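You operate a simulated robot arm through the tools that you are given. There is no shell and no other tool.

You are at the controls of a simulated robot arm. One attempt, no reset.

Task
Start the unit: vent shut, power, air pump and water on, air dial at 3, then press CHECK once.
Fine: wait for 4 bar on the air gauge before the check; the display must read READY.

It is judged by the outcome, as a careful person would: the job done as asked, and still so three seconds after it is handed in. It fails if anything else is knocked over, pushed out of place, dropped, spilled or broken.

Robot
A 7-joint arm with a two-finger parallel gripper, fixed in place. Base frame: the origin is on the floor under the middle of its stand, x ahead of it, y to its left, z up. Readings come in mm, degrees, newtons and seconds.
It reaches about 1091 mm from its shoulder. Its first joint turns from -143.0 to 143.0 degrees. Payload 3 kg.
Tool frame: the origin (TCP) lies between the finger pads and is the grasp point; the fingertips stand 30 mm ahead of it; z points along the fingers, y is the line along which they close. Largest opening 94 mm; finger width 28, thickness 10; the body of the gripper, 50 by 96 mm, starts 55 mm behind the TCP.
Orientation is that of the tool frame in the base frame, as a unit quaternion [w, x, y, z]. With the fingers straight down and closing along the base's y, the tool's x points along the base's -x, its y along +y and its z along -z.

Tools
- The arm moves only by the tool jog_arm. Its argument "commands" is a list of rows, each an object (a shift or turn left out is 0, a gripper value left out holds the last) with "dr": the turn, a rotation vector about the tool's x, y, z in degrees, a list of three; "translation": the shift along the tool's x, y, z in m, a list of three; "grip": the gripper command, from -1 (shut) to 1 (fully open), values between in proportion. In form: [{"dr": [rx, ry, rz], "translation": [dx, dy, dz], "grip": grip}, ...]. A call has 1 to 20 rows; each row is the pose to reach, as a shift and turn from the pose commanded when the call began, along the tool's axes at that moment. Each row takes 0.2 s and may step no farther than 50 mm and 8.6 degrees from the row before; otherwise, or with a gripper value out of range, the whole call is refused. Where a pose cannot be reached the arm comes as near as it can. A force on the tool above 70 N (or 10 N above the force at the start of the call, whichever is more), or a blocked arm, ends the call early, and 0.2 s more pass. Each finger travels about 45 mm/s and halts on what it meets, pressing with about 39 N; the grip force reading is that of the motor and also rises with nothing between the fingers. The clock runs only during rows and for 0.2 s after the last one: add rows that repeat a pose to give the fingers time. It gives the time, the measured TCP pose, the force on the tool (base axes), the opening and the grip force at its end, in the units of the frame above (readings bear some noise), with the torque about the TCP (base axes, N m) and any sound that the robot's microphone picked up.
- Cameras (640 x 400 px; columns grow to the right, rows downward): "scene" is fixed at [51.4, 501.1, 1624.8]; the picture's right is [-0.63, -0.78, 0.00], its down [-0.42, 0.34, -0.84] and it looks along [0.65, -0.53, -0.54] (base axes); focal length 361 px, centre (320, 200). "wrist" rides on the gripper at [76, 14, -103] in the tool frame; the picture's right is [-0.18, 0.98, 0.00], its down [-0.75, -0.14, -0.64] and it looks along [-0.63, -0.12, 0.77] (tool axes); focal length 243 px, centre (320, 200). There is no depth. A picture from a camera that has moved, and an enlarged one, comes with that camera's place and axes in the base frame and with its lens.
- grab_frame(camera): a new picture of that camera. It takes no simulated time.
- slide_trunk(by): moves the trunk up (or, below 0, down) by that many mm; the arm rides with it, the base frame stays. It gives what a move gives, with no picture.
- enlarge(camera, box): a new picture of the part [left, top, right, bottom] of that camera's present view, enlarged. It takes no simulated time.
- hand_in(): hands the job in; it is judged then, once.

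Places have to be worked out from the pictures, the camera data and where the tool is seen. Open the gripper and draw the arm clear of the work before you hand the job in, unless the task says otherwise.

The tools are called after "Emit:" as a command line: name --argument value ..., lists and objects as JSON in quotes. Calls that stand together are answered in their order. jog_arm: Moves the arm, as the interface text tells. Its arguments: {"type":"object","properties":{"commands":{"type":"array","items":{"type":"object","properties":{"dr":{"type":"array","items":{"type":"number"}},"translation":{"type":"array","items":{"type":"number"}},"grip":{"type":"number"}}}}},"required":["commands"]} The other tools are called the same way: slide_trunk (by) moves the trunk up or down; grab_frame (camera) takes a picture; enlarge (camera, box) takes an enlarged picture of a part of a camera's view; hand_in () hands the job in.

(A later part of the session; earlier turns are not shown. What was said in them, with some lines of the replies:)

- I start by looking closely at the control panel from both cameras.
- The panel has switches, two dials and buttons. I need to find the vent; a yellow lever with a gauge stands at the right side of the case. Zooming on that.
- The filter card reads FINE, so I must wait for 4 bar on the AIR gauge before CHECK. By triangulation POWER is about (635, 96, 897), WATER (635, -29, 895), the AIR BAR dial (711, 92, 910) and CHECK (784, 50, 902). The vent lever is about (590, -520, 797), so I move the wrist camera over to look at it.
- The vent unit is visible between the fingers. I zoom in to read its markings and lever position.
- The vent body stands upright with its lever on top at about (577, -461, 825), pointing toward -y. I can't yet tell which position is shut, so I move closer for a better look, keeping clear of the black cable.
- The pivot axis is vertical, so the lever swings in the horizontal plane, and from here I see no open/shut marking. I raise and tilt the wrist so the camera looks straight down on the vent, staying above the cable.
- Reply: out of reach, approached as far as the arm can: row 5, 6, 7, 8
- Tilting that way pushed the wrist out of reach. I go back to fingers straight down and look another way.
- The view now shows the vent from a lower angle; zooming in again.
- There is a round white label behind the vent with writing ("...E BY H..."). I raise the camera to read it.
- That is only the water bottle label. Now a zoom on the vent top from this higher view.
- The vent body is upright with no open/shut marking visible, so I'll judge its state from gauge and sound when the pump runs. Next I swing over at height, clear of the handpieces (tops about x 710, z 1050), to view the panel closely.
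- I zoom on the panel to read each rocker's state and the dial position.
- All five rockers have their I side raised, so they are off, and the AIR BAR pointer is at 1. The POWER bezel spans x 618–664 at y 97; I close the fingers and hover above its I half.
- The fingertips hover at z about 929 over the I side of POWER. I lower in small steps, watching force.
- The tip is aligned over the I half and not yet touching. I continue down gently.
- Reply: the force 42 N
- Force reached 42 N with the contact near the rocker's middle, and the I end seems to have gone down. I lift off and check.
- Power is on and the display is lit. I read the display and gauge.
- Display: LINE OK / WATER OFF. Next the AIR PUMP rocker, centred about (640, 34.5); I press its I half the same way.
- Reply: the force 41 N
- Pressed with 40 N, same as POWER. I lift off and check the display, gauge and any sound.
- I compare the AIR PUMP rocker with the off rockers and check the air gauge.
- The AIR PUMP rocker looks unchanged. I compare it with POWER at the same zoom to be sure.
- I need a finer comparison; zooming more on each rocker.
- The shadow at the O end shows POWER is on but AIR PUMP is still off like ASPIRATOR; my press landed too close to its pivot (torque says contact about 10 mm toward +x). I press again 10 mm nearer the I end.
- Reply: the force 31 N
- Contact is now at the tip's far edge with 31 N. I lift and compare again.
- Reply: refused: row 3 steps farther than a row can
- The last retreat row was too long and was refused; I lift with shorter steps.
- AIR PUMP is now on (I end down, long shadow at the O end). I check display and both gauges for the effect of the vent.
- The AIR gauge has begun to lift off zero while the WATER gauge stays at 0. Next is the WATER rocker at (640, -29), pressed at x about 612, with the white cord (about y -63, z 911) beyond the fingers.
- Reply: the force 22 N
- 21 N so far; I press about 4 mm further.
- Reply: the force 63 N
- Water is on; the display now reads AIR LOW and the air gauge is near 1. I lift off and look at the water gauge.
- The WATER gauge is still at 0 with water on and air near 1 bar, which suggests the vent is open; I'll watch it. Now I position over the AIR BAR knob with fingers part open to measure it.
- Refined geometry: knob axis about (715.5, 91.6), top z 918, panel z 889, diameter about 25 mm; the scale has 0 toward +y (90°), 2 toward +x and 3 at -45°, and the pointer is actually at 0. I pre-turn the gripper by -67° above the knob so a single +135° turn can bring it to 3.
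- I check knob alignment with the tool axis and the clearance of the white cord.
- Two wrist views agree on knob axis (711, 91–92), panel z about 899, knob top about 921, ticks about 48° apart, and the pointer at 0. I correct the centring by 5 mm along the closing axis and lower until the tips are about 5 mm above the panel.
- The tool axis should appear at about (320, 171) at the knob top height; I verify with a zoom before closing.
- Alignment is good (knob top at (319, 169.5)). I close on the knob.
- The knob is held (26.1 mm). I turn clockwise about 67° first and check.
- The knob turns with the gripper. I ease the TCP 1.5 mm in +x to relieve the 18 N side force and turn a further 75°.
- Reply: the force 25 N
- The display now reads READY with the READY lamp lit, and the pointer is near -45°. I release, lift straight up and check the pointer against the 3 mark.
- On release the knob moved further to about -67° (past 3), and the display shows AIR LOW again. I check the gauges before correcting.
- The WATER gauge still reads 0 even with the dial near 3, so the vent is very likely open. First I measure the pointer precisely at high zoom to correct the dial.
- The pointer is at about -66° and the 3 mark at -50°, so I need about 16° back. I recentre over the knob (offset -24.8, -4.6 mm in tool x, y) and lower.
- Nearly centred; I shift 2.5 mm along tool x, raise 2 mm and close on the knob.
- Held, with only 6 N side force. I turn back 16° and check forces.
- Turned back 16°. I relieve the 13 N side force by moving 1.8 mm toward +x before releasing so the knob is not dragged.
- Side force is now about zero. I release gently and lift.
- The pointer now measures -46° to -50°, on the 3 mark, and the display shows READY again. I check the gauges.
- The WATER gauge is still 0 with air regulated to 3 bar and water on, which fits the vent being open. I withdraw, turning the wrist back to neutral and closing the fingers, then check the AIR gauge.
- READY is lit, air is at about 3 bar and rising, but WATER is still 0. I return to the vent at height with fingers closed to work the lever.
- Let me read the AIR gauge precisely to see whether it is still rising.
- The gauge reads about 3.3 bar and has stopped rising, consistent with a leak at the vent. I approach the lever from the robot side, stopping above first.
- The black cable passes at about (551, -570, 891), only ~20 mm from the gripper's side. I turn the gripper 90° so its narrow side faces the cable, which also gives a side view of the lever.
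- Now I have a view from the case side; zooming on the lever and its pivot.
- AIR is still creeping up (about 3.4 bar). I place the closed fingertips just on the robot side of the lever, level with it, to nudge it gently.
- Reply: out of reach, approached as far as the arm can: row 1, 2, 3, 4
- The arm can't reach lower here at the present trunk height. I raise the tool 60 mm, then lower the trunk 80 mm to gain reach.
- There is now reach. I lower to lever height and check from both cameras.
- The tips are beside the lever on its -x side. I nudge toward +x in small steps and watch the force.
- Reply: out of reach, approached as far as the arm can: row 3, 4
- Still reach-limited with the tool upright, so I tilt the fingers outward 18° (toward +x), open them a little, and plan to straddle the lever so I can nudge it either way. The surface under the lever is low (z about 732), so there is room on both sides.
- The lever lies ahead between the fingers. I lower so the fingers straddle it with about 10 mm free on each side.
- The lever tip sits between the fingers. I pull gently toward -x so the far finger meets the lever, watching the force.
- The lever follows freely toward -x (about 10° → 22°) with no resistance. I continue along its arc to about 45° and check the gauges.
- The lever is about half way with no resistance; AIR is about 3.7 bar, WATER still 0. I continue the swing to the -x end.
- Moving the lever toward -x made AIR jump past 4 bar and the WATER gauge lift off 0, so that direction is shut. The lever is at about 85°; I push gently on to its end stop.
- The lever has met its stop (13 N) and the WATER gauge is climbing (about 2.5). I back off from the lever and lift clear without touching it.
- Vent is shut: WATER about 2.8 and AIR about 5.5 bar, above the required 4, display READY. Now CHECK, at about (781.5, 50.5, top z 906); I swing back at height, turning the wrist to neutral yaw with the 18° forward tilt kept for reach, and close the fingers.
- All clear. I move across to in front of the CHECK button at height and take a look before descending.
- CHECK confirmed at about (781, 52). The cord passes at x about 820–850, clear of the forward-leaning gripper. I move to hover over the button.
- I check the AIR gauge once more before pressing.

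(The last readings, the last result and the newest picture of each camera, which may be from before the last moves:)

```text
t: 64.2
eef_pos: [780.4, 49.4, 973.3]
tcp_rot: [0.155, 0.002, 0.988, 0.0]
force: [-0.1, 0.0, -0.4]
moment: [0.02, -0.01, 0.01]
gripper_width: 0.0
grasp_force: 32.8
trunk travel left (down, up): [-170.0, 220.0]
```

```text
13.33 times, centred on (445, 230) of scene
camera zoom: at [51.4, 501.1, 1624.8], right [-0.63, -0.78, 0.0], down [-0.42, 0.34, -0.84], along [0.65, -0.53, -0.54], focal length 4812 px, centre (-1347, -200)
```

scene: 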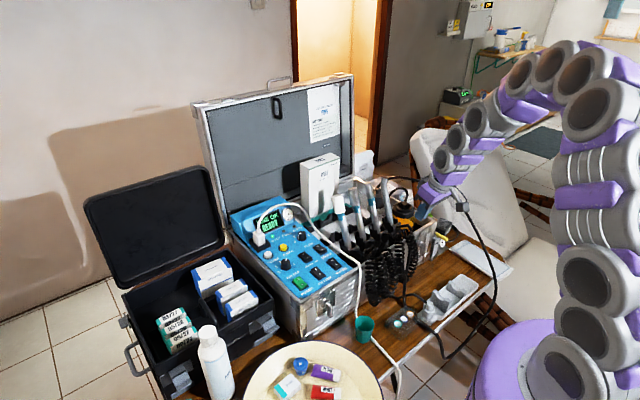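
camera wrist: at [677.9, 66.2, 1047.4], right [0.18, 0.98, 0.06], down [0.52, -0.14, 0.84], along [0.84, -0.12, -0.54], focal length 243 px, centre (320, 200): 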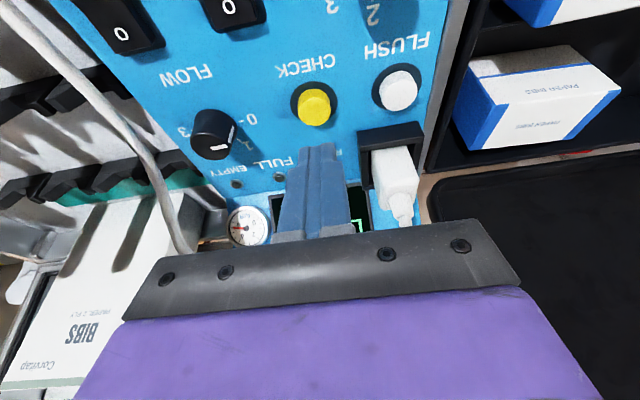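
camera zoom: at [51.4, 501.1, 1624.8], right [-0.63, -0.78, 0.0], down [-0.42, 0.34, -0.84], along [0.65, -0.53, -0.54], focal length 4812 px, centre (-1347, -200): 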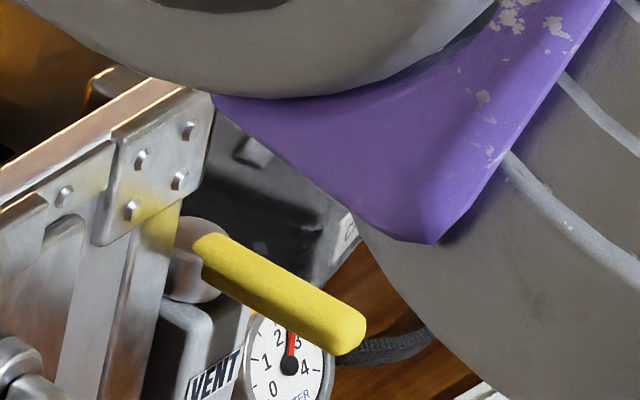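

AIR is steady at about 5.5 bar and WATER near 3. I descend to just above CHECK, then press once.

Emit:
jog_arm --commands '[{"translation": [0.002, 0.0026, 0.012]}, {"translation": [0.0043, 0.0026, 0.026]}]'

Emit:
enlarge --camera "scene" --box '[260, 215, 310, 255]'

Emit:
enlarge --camera "wrist" --box '[270, 90, 370, 170]'

```text
t: 64.8
eef_pos: [784.6, 52.4, 948.1]
tcp_rot: [0.156, 0.001, 0.988, -0.002]
force: [-0.7, 0.0, -0.4]
moment: [-0.01, 0.0, 0.02]
gripper_width: 0.0
grasp_force: 32.6
trunk travel left (down, up): [-170.0, 220.0]
```

```text
10.00 times, centred on (285, 235) of scene
camera zoom: at [51.4, 501.1, 1624.8], right [-0.63, -0.78, 0.0], down [-0.42, 0.34, -0.84], along [0.65, -0.53, -0.54], focal length 3609 px, centre (670, -150)
```

zoom: 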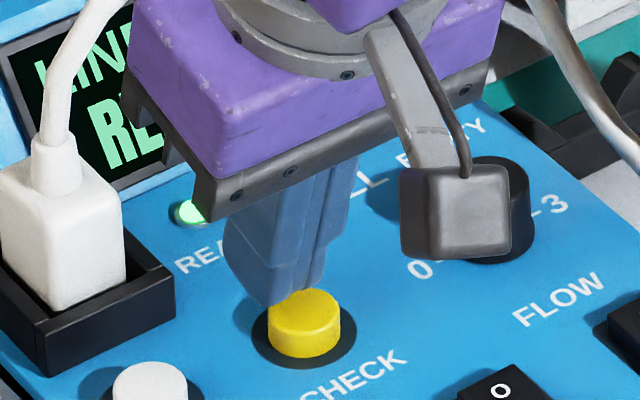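

```text
5.00 times, centred on (320, 130) of wrist
camera zoom: at [681.0, 69.1, 1022.0], right [0.18, 0.98, 0.06], down [0.52, -0.14, 0.84], along [0.84, -0.12, -0.53], focal length 1213 px, centre (320, 550)
```

zoom: 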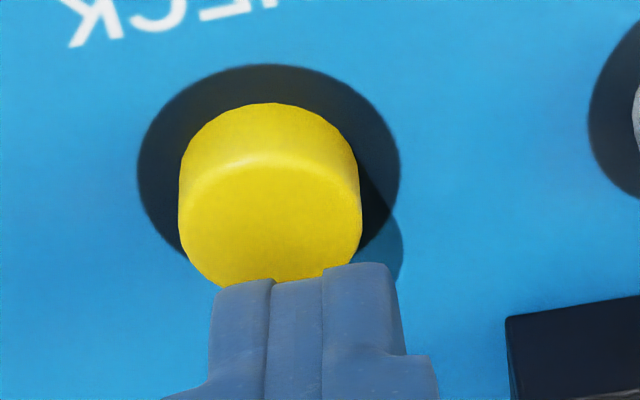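

The tip is a few millimetres off the button centre; I correct by -3 mm in x and y and press down gently.

Emit:
jog_arm --commands '[{"translation": [0.0035, -0.003, 0.001]}, {"translation": [0.0044, -0.003, 0.0039]}, {"translation": [0.0054, -0.003, 0.0067]}, {"translation": [0.006, -0.003, 0.0086]}, {"translation": [0.0066, -0.003, 0.0105]}]'

Emit:
enlarge --camera "scene" --box '[255, 200, 315, 250]'

Emit:
enlarge --camera "wrist" --box '[270, 90, 370, 170]'

```text
t: 66.0
eef_pos: [781.2, 49.8, 938.9]
tcp_rot: [0.158, 0.003, 0.987, -0.001]
force: [8.0, 1.2, 18.3]
moment: [0.02, -0.16, 0.01]
gripper_width: 0.0
grasp_force: 32.9
trunk travel left (down, up): [-170.0, 220.0]
heard: click
```

```text
8.00 times, centred on (285, 225) of scene
camera zoom: at [51.4, 501.1, 1624.8], right [-0.63, -0.78, 0.0], down [-0.42, 0.34, -0.84], along [0.65, -0.53, -0.54], focal length 2887 px, centre (600, 0)
```

zoom: 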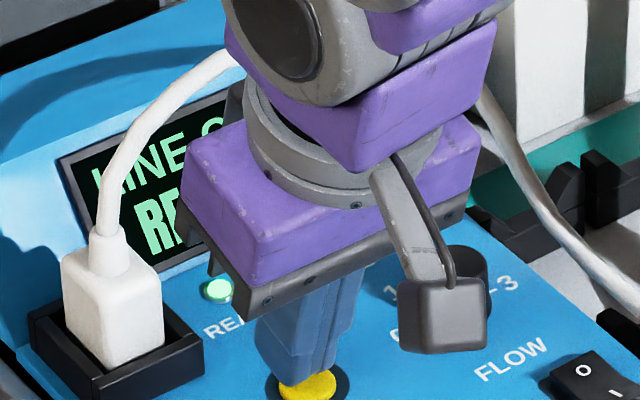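

```text
5.00 times, centred on (320, 130) of wrist
camera zoom: at [677.3, 66.4, 1012.0], right [0.18, 0.98, 0.06], down [0.51, -0.14, 0.85], along [0.84, -0.12, -0.53], focal length 1213 px, centre (320, 550)
```

zoom: 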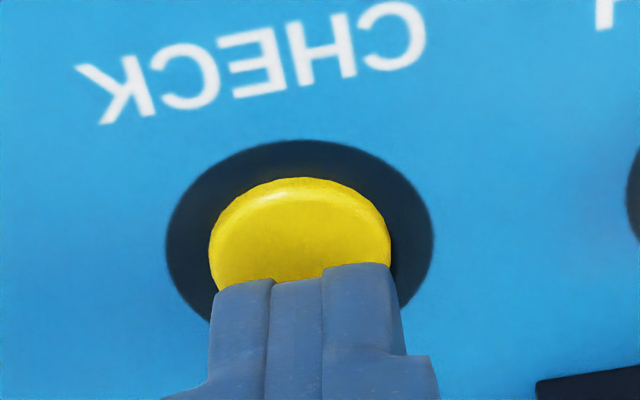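

The button clicked once at 18 N. I lift straight off and back away.

Emit:
jog_arm --commands '[{"translation": [-0.0031, 0, -0.0095]}, {"translation": [-0.0093, 0, -0.0285]}, {"translation": [0.005, 0, -0.05]}, {"translation": [0.045, 0, -0.075]}, {"translation": [0.085, 0, -0.1]}]'

Emit:
enlarge --camera "scene" --box '[245, 190, 345, 275]'

Emit:
grab_frame --camera "wrist"

```text
t: 67.2
eef_pos: [667.4, 48.7, 1006.7]
tcp_rot: [0.156, 0.002, 0.988, 0.0]
force: [-0.3, 0.2, -0.6]
moment: [0.02, 0.05, 0.01]
gripper_width: 0.0
grasp_force: 33.1
trunk travel left (down, up): [-170.0, 220.0]
```

```text
4.71 times, centred on (295, 232) of scene
camera zoom: at [51.4, 501.1, 1624.8], right [-0.63, -0.78, 0.0], down [-0.42, 0.34, -0.84], along [0.65, -0.53, -0.54], focal length 1698 px, centre (438, 47)
```

zoom: 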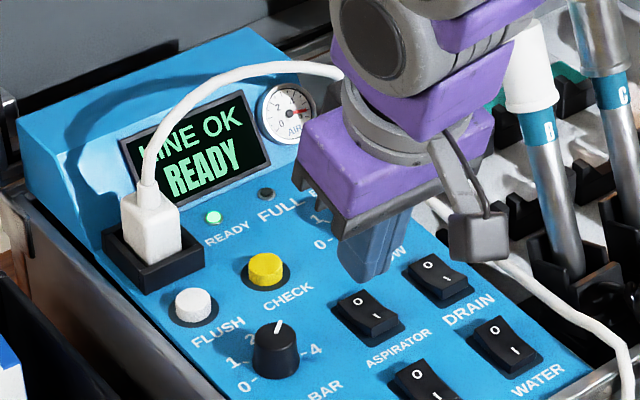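

```text
taken
camera wrist: at [562.6, 65.8, 1080.7], right [0.18, 0.98, 0.06], down [0.52, -0.14, 0.84], along [0.84, -0.12, -0.53], focal length 243 px, centre (320, 200)
```

wrist: 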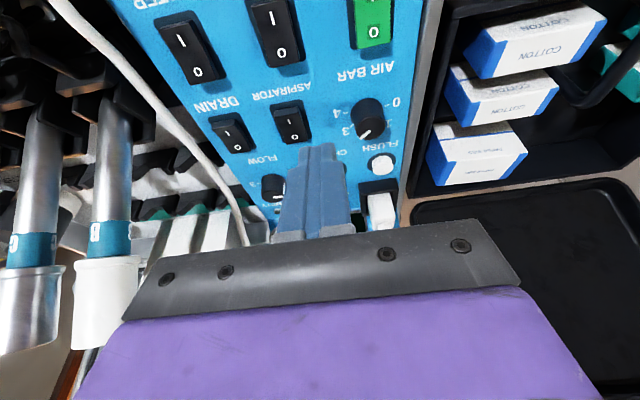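

Display reads READY after the single check. I draw the arm back and up with the gripper opening, then verify everything.

Emit:
jog_arm --commands '[{"translation": [0.01, 0, -0.04], "grip": -1}, {"translation": [0.035, 0, -0.075], "grip": -1}, {"translation": [0.068, 0, -0.11], "grip": 0.5}, {"translation": [0.1, 0, -0.14], "grip": 1}, {"translation": [0.134, 0, -0.17], "grip": 1}, {"translation": [0.17, 0, -0.19], "grip": 1}, {"translation": [0.17, 0, -0.19], "grip": 1}, {"translation": [0.17, 0, -0.19], "grip": 1}]'

Emit:
grab_frame --camera "scene"

Emit:
enlarge --camera "scene" --box '[272, 245, 352, 305]'

Emit:
enlarge --camera "scene" --box '[250, 195, 310, 240]'

Emit:
enlarge --camera "scene" --box '[425, 215, 465, 245]'

Emit:
enlarge --camera "scene" --box '[275, 250, 299, 274]'

```text
t: 69.0
eef_pos: [446.7, 51.0, 1134.6]
tcp_rot: [0.156, 0.002, 0.988, -0.001]
force: [0.0, -0.4, -0.1]
moment: [-0.03, -0.01, 0.01]
gripper_width: 94.0
grasp_force: 0.1
trunk travel left (down, up): [-170.0, 220.0]
```

```text
taken
```

scene: 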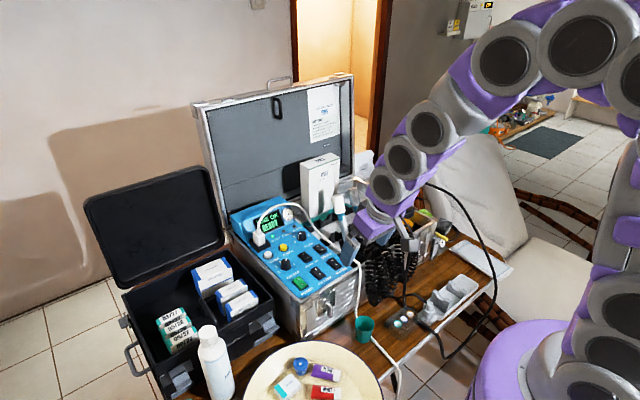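

```text
6.67 times, centred on (312, 275) of scene
camera zoom: at [51.4, 501.1, 1624.8], right [-0.63, -0.78, 0.0], down [-0.42, 0.34, -0.84], along [0.65, -0.53, -0.54], focal length 2406 px, centre (373, -300)
```

zoom: 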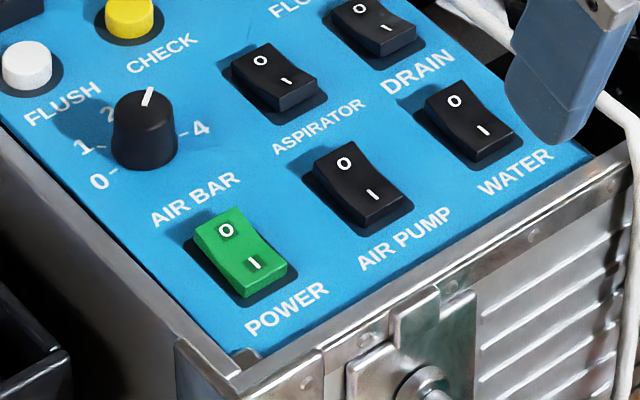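

```text
8.89 times, centred on (280, 218) of scene
camera zoom: at [51.4, 501.1, 1624.8], right [-0.63, -0.78, 0.0], down [-0.42, 0.34, -0.84], along [0.65, -0.53, -0.54], focal length 3208 px, centre (676, 44)
```

zoom: 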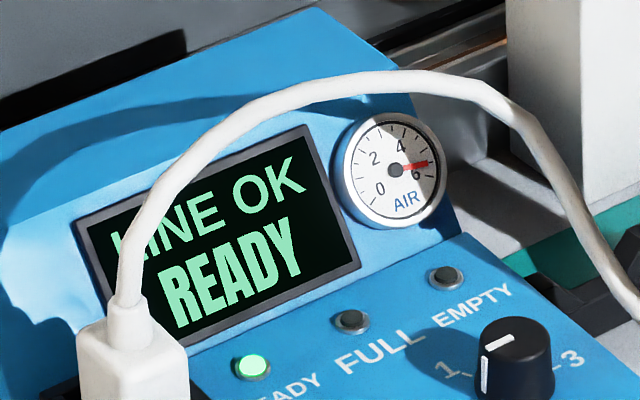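

```text
13.33 times, centred on (445, 230) of scene
camera zoom: at [51.4, 501.1, 1624.8], right [-0.63, -0.78, 0.0], down [-0.42, 0.34, -0.84], along [0.65, -0.53, -0.54], focal length 4812 px, centre (-1347, -200)
```

zoom: 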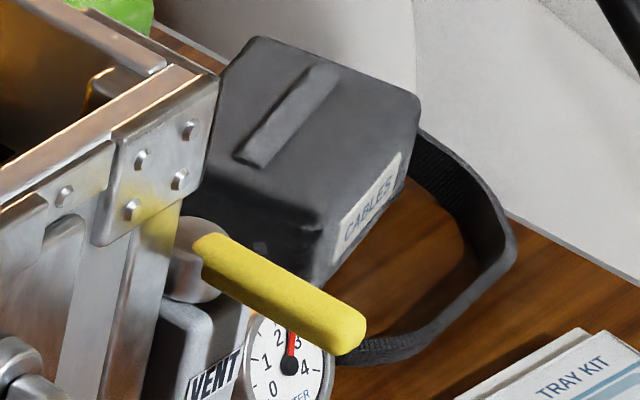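

```text
16.00 times, centred on (287, 262) of scene
camera zoom: at [51.4, 501.1, 1624.8], right [-0.63, -0.78, 0.0], down [-0.42, 0.34, -0.84], along [0.65, -0.53, -0.54], focal length 5774 px, centre (848, -792)
```

zoom: 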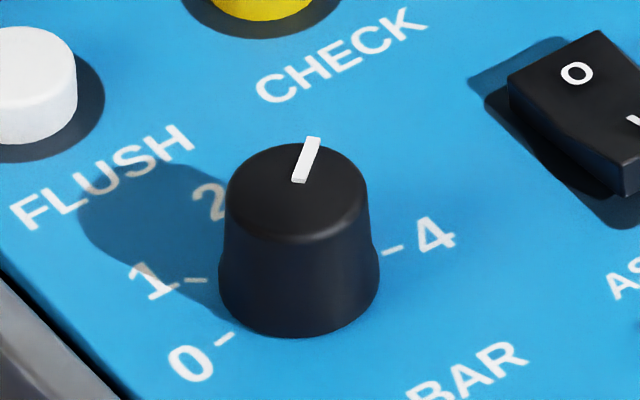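

All looks right: READY, power/pump/water on, vent lever at its stop. I double-check the dial pointer and the panel from the wrist camera.

Emit:
grab_frame --camera "wrist"

Emit:
enlarge --camera "scene" --box '[438, 224, 454, 242]'

```text
taken
camera wrist: at [343.5, 66.6, 1208.3], right [0.18, 0.98, 0.06], down [0.52, -0.14, 0.84], along [0.84, -0.12, -0.54], focal length 243 px, centre (320, 200)
```

wrist: 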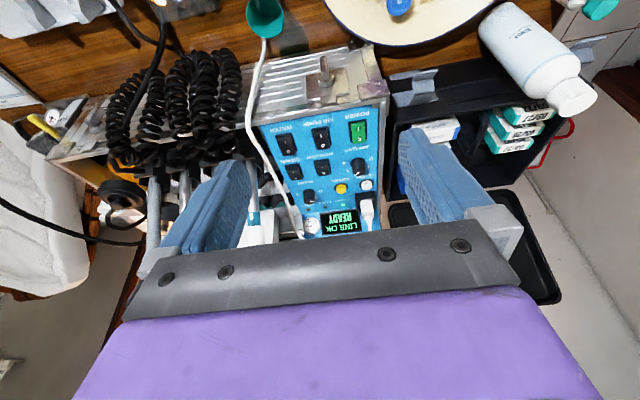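

```text
16.00 times, centred on (446, 233) of scene
camera zoom: at [51.4, 501.1, 1624.8], right [-0.63, -0.78, 0.0], down [-0.42, 0.34, -0.84], along [0.65, -0.53, -0.54], focal length 5774 px, centre (-1696, -328)
```

zoom: 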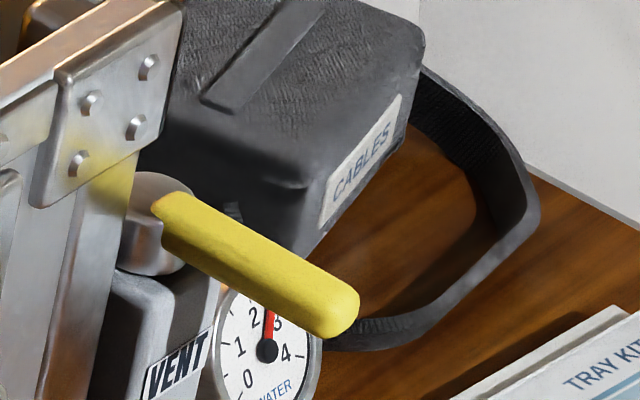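

I enlarge the knob and the water gauge, both visible in this wrist view.

Emit:
enlarge --camera "wrist" --box '[340, 145, 380, 185]'

Emit:
enlarge --camera "wrist" --box '[30, 100, 80, 140]'

Emit:
enlarge --camera "wrist" --box '[250, 100, 390, 240]'

```text
10.00 times, centred on (360, 165) of wrist
camera zoom: at [343.5, 66.6, 1208.3], right [0.18, 0.98, 0.06], down [0.52, -0.14, 0.84], along [0.84, -0.12, -0.54], focal length 2426 px, centre (-80, 550)
```

zoom: 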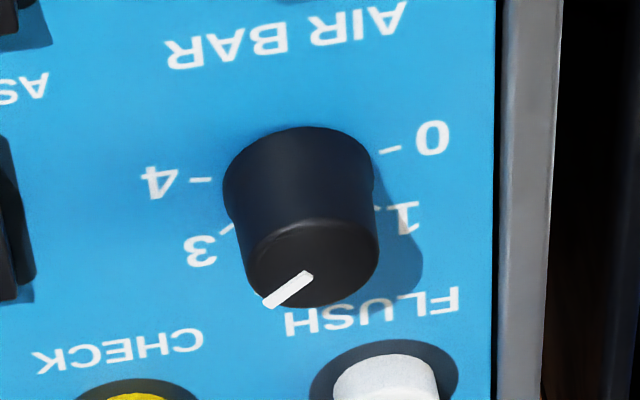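

```text
10.00 times, centred on (55, 120) of wrist
camera zoom: at [343.5, 66.6, 1208.3], right [0.18, 0.98, 0.06], down [0.52, -0.14, 0.84], along [0.84, -0.12, -0.54], focal length 2426 px, centre (2970, 1000)
```

zoom: 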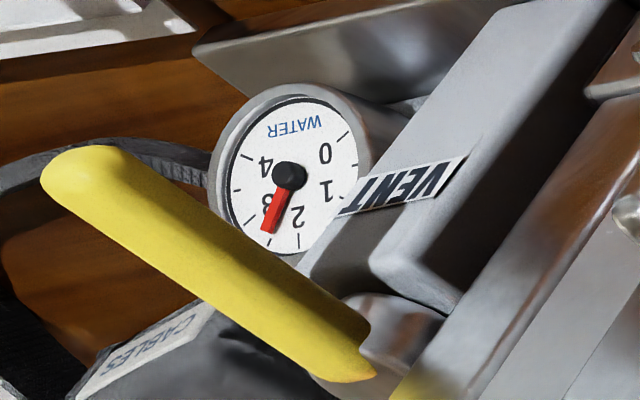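

```text
2.86 times, centred on (320, 170) of wrist
camera zoom: at [343.5, 66.6, 1208.3], right [0.18, 0.98, 0.06], down [0.52, -0.14, 0.84], along [0.84, -0.12, -0.54], focal length 693 px, centre (320, 286)
```

zoom: 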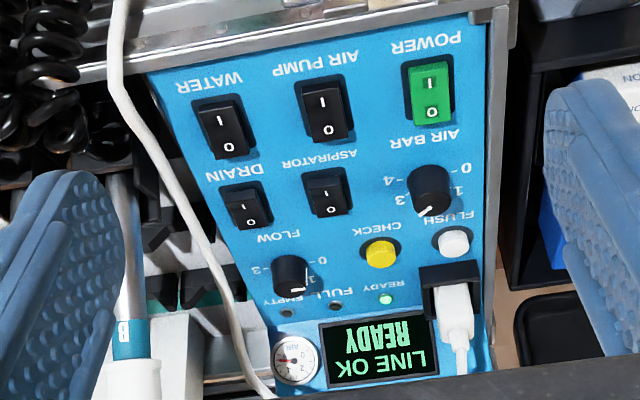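

The pointer measures about -50° (on 3), the WATER gauge needle sits on 3, and the display reads READY. I back off a little further and wait to confirm the state holds.

Emit:
jog_arm --commands '[{"translation": [0.02, 0, -0.025], "grip": 1}, {"translation": [0.04, 0, -0.05], "grip": 1}, {"translation": [0.06, 0, -0.075], "grip": 1}, {"translation": [0.06, 0, -0.075], "grip": 1}, {"translation": [0.06, 0, -0.075], "grip": 1}, {"translation": [0.06, 0, -0.075], "grip": 1}, {"translation": [0.06, 0, -0.075], "grip": 1}, {"translation": [0.06, 0, -0.075], "grip": 1}, {"translation": [0.06, 0, -0.075], "grip": 1}, {"translation": [0.06, 0, -0.075], "grip": 1}]'

Emit:
grab_frame --camera "scene"

Emit:
enlarge --camera "scene" --box '[235, 190, 355, 300]'

```text
t: 71.2
eef_pos: [368.1, 50.3, 1186.3]
tcp_rot: [0.156, 0.002, 0.988, -0.001]
force: [-0.2, -0.2, 0.8]
moment: [0.0, -0.04, 0.01]
gripper_width: 94.2
grasp_force: 0.1
trunk travel left (down, up): [-170.0, 220.0]
```

```text
taken
```

scene: 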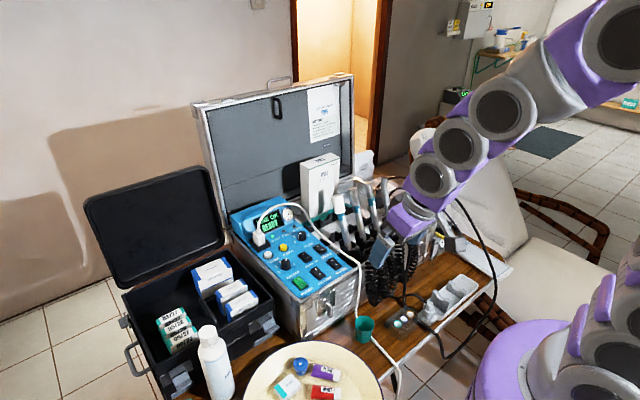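

```text
3.64 times, centred on (295, 245) of scene
camera zoom: at [51.4, 501.1, 1624.8], right [-0.63, -0.78, 0.0], down [-0.42, 0.34, -0.84], along [0.65, -0.53, -0.54], focal length 1312 px, centre (411, 36)
```

zoom: 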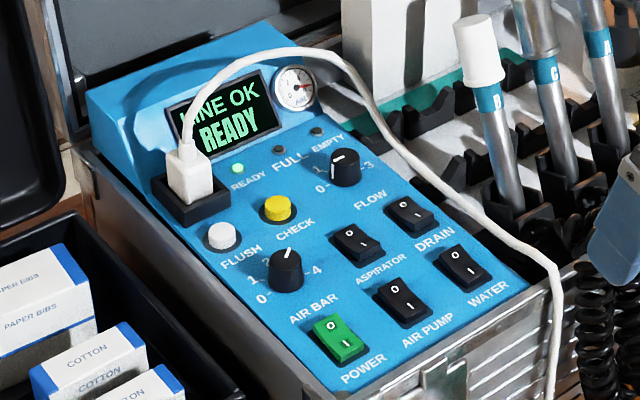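

The state holds: READY shown and lamp lit, POWER, AIR PUMP and WATER on, AIR dial at 3, vent shut, CHECK pressed once with air above 4 bar. The gripper is open, the arm is clear and nothing is disturbed, so I hand in.

Emit:
hand_in

```text
The job is handed in.
```

The unit is running and its display reads READY with the READY lamp lit. I have handed the job in and don't know the verdict yet.

- **Vent:** shut, with the lever swung to its stop. It turned out to be open at the start. I found this only after switching on, because the water gauge stayed at 0. So I shut it after power, pump and water, not first as listed.
- **Switches:** POWER, AIR PUMP and WATER are on. DRAIN and ASPIRATOR were left off.
- **Air dial:** set at 3, within about 2 degrees of the mark by my readings. My first turn went slightly past 3 on release, so I gripped it again and turned it back.
- **CHECK:** pressed once, with one click heard. The card in the lid shows filter grade FINE, so I waited for 4 bar; the air gauge read about 5.5 bar when I pressed.

READY first appeared before the vent was shut and before CHECK. It was still showing about four seconds after the press, when I handed in.

The first AIR PUMP press missed, so that switch took two tries. I saw nothing knocked, spilled or moved out of place. The gripper is open and the arm is clear. The trunk is 80 mm lower than at the start, because I needed the reach for the vent.
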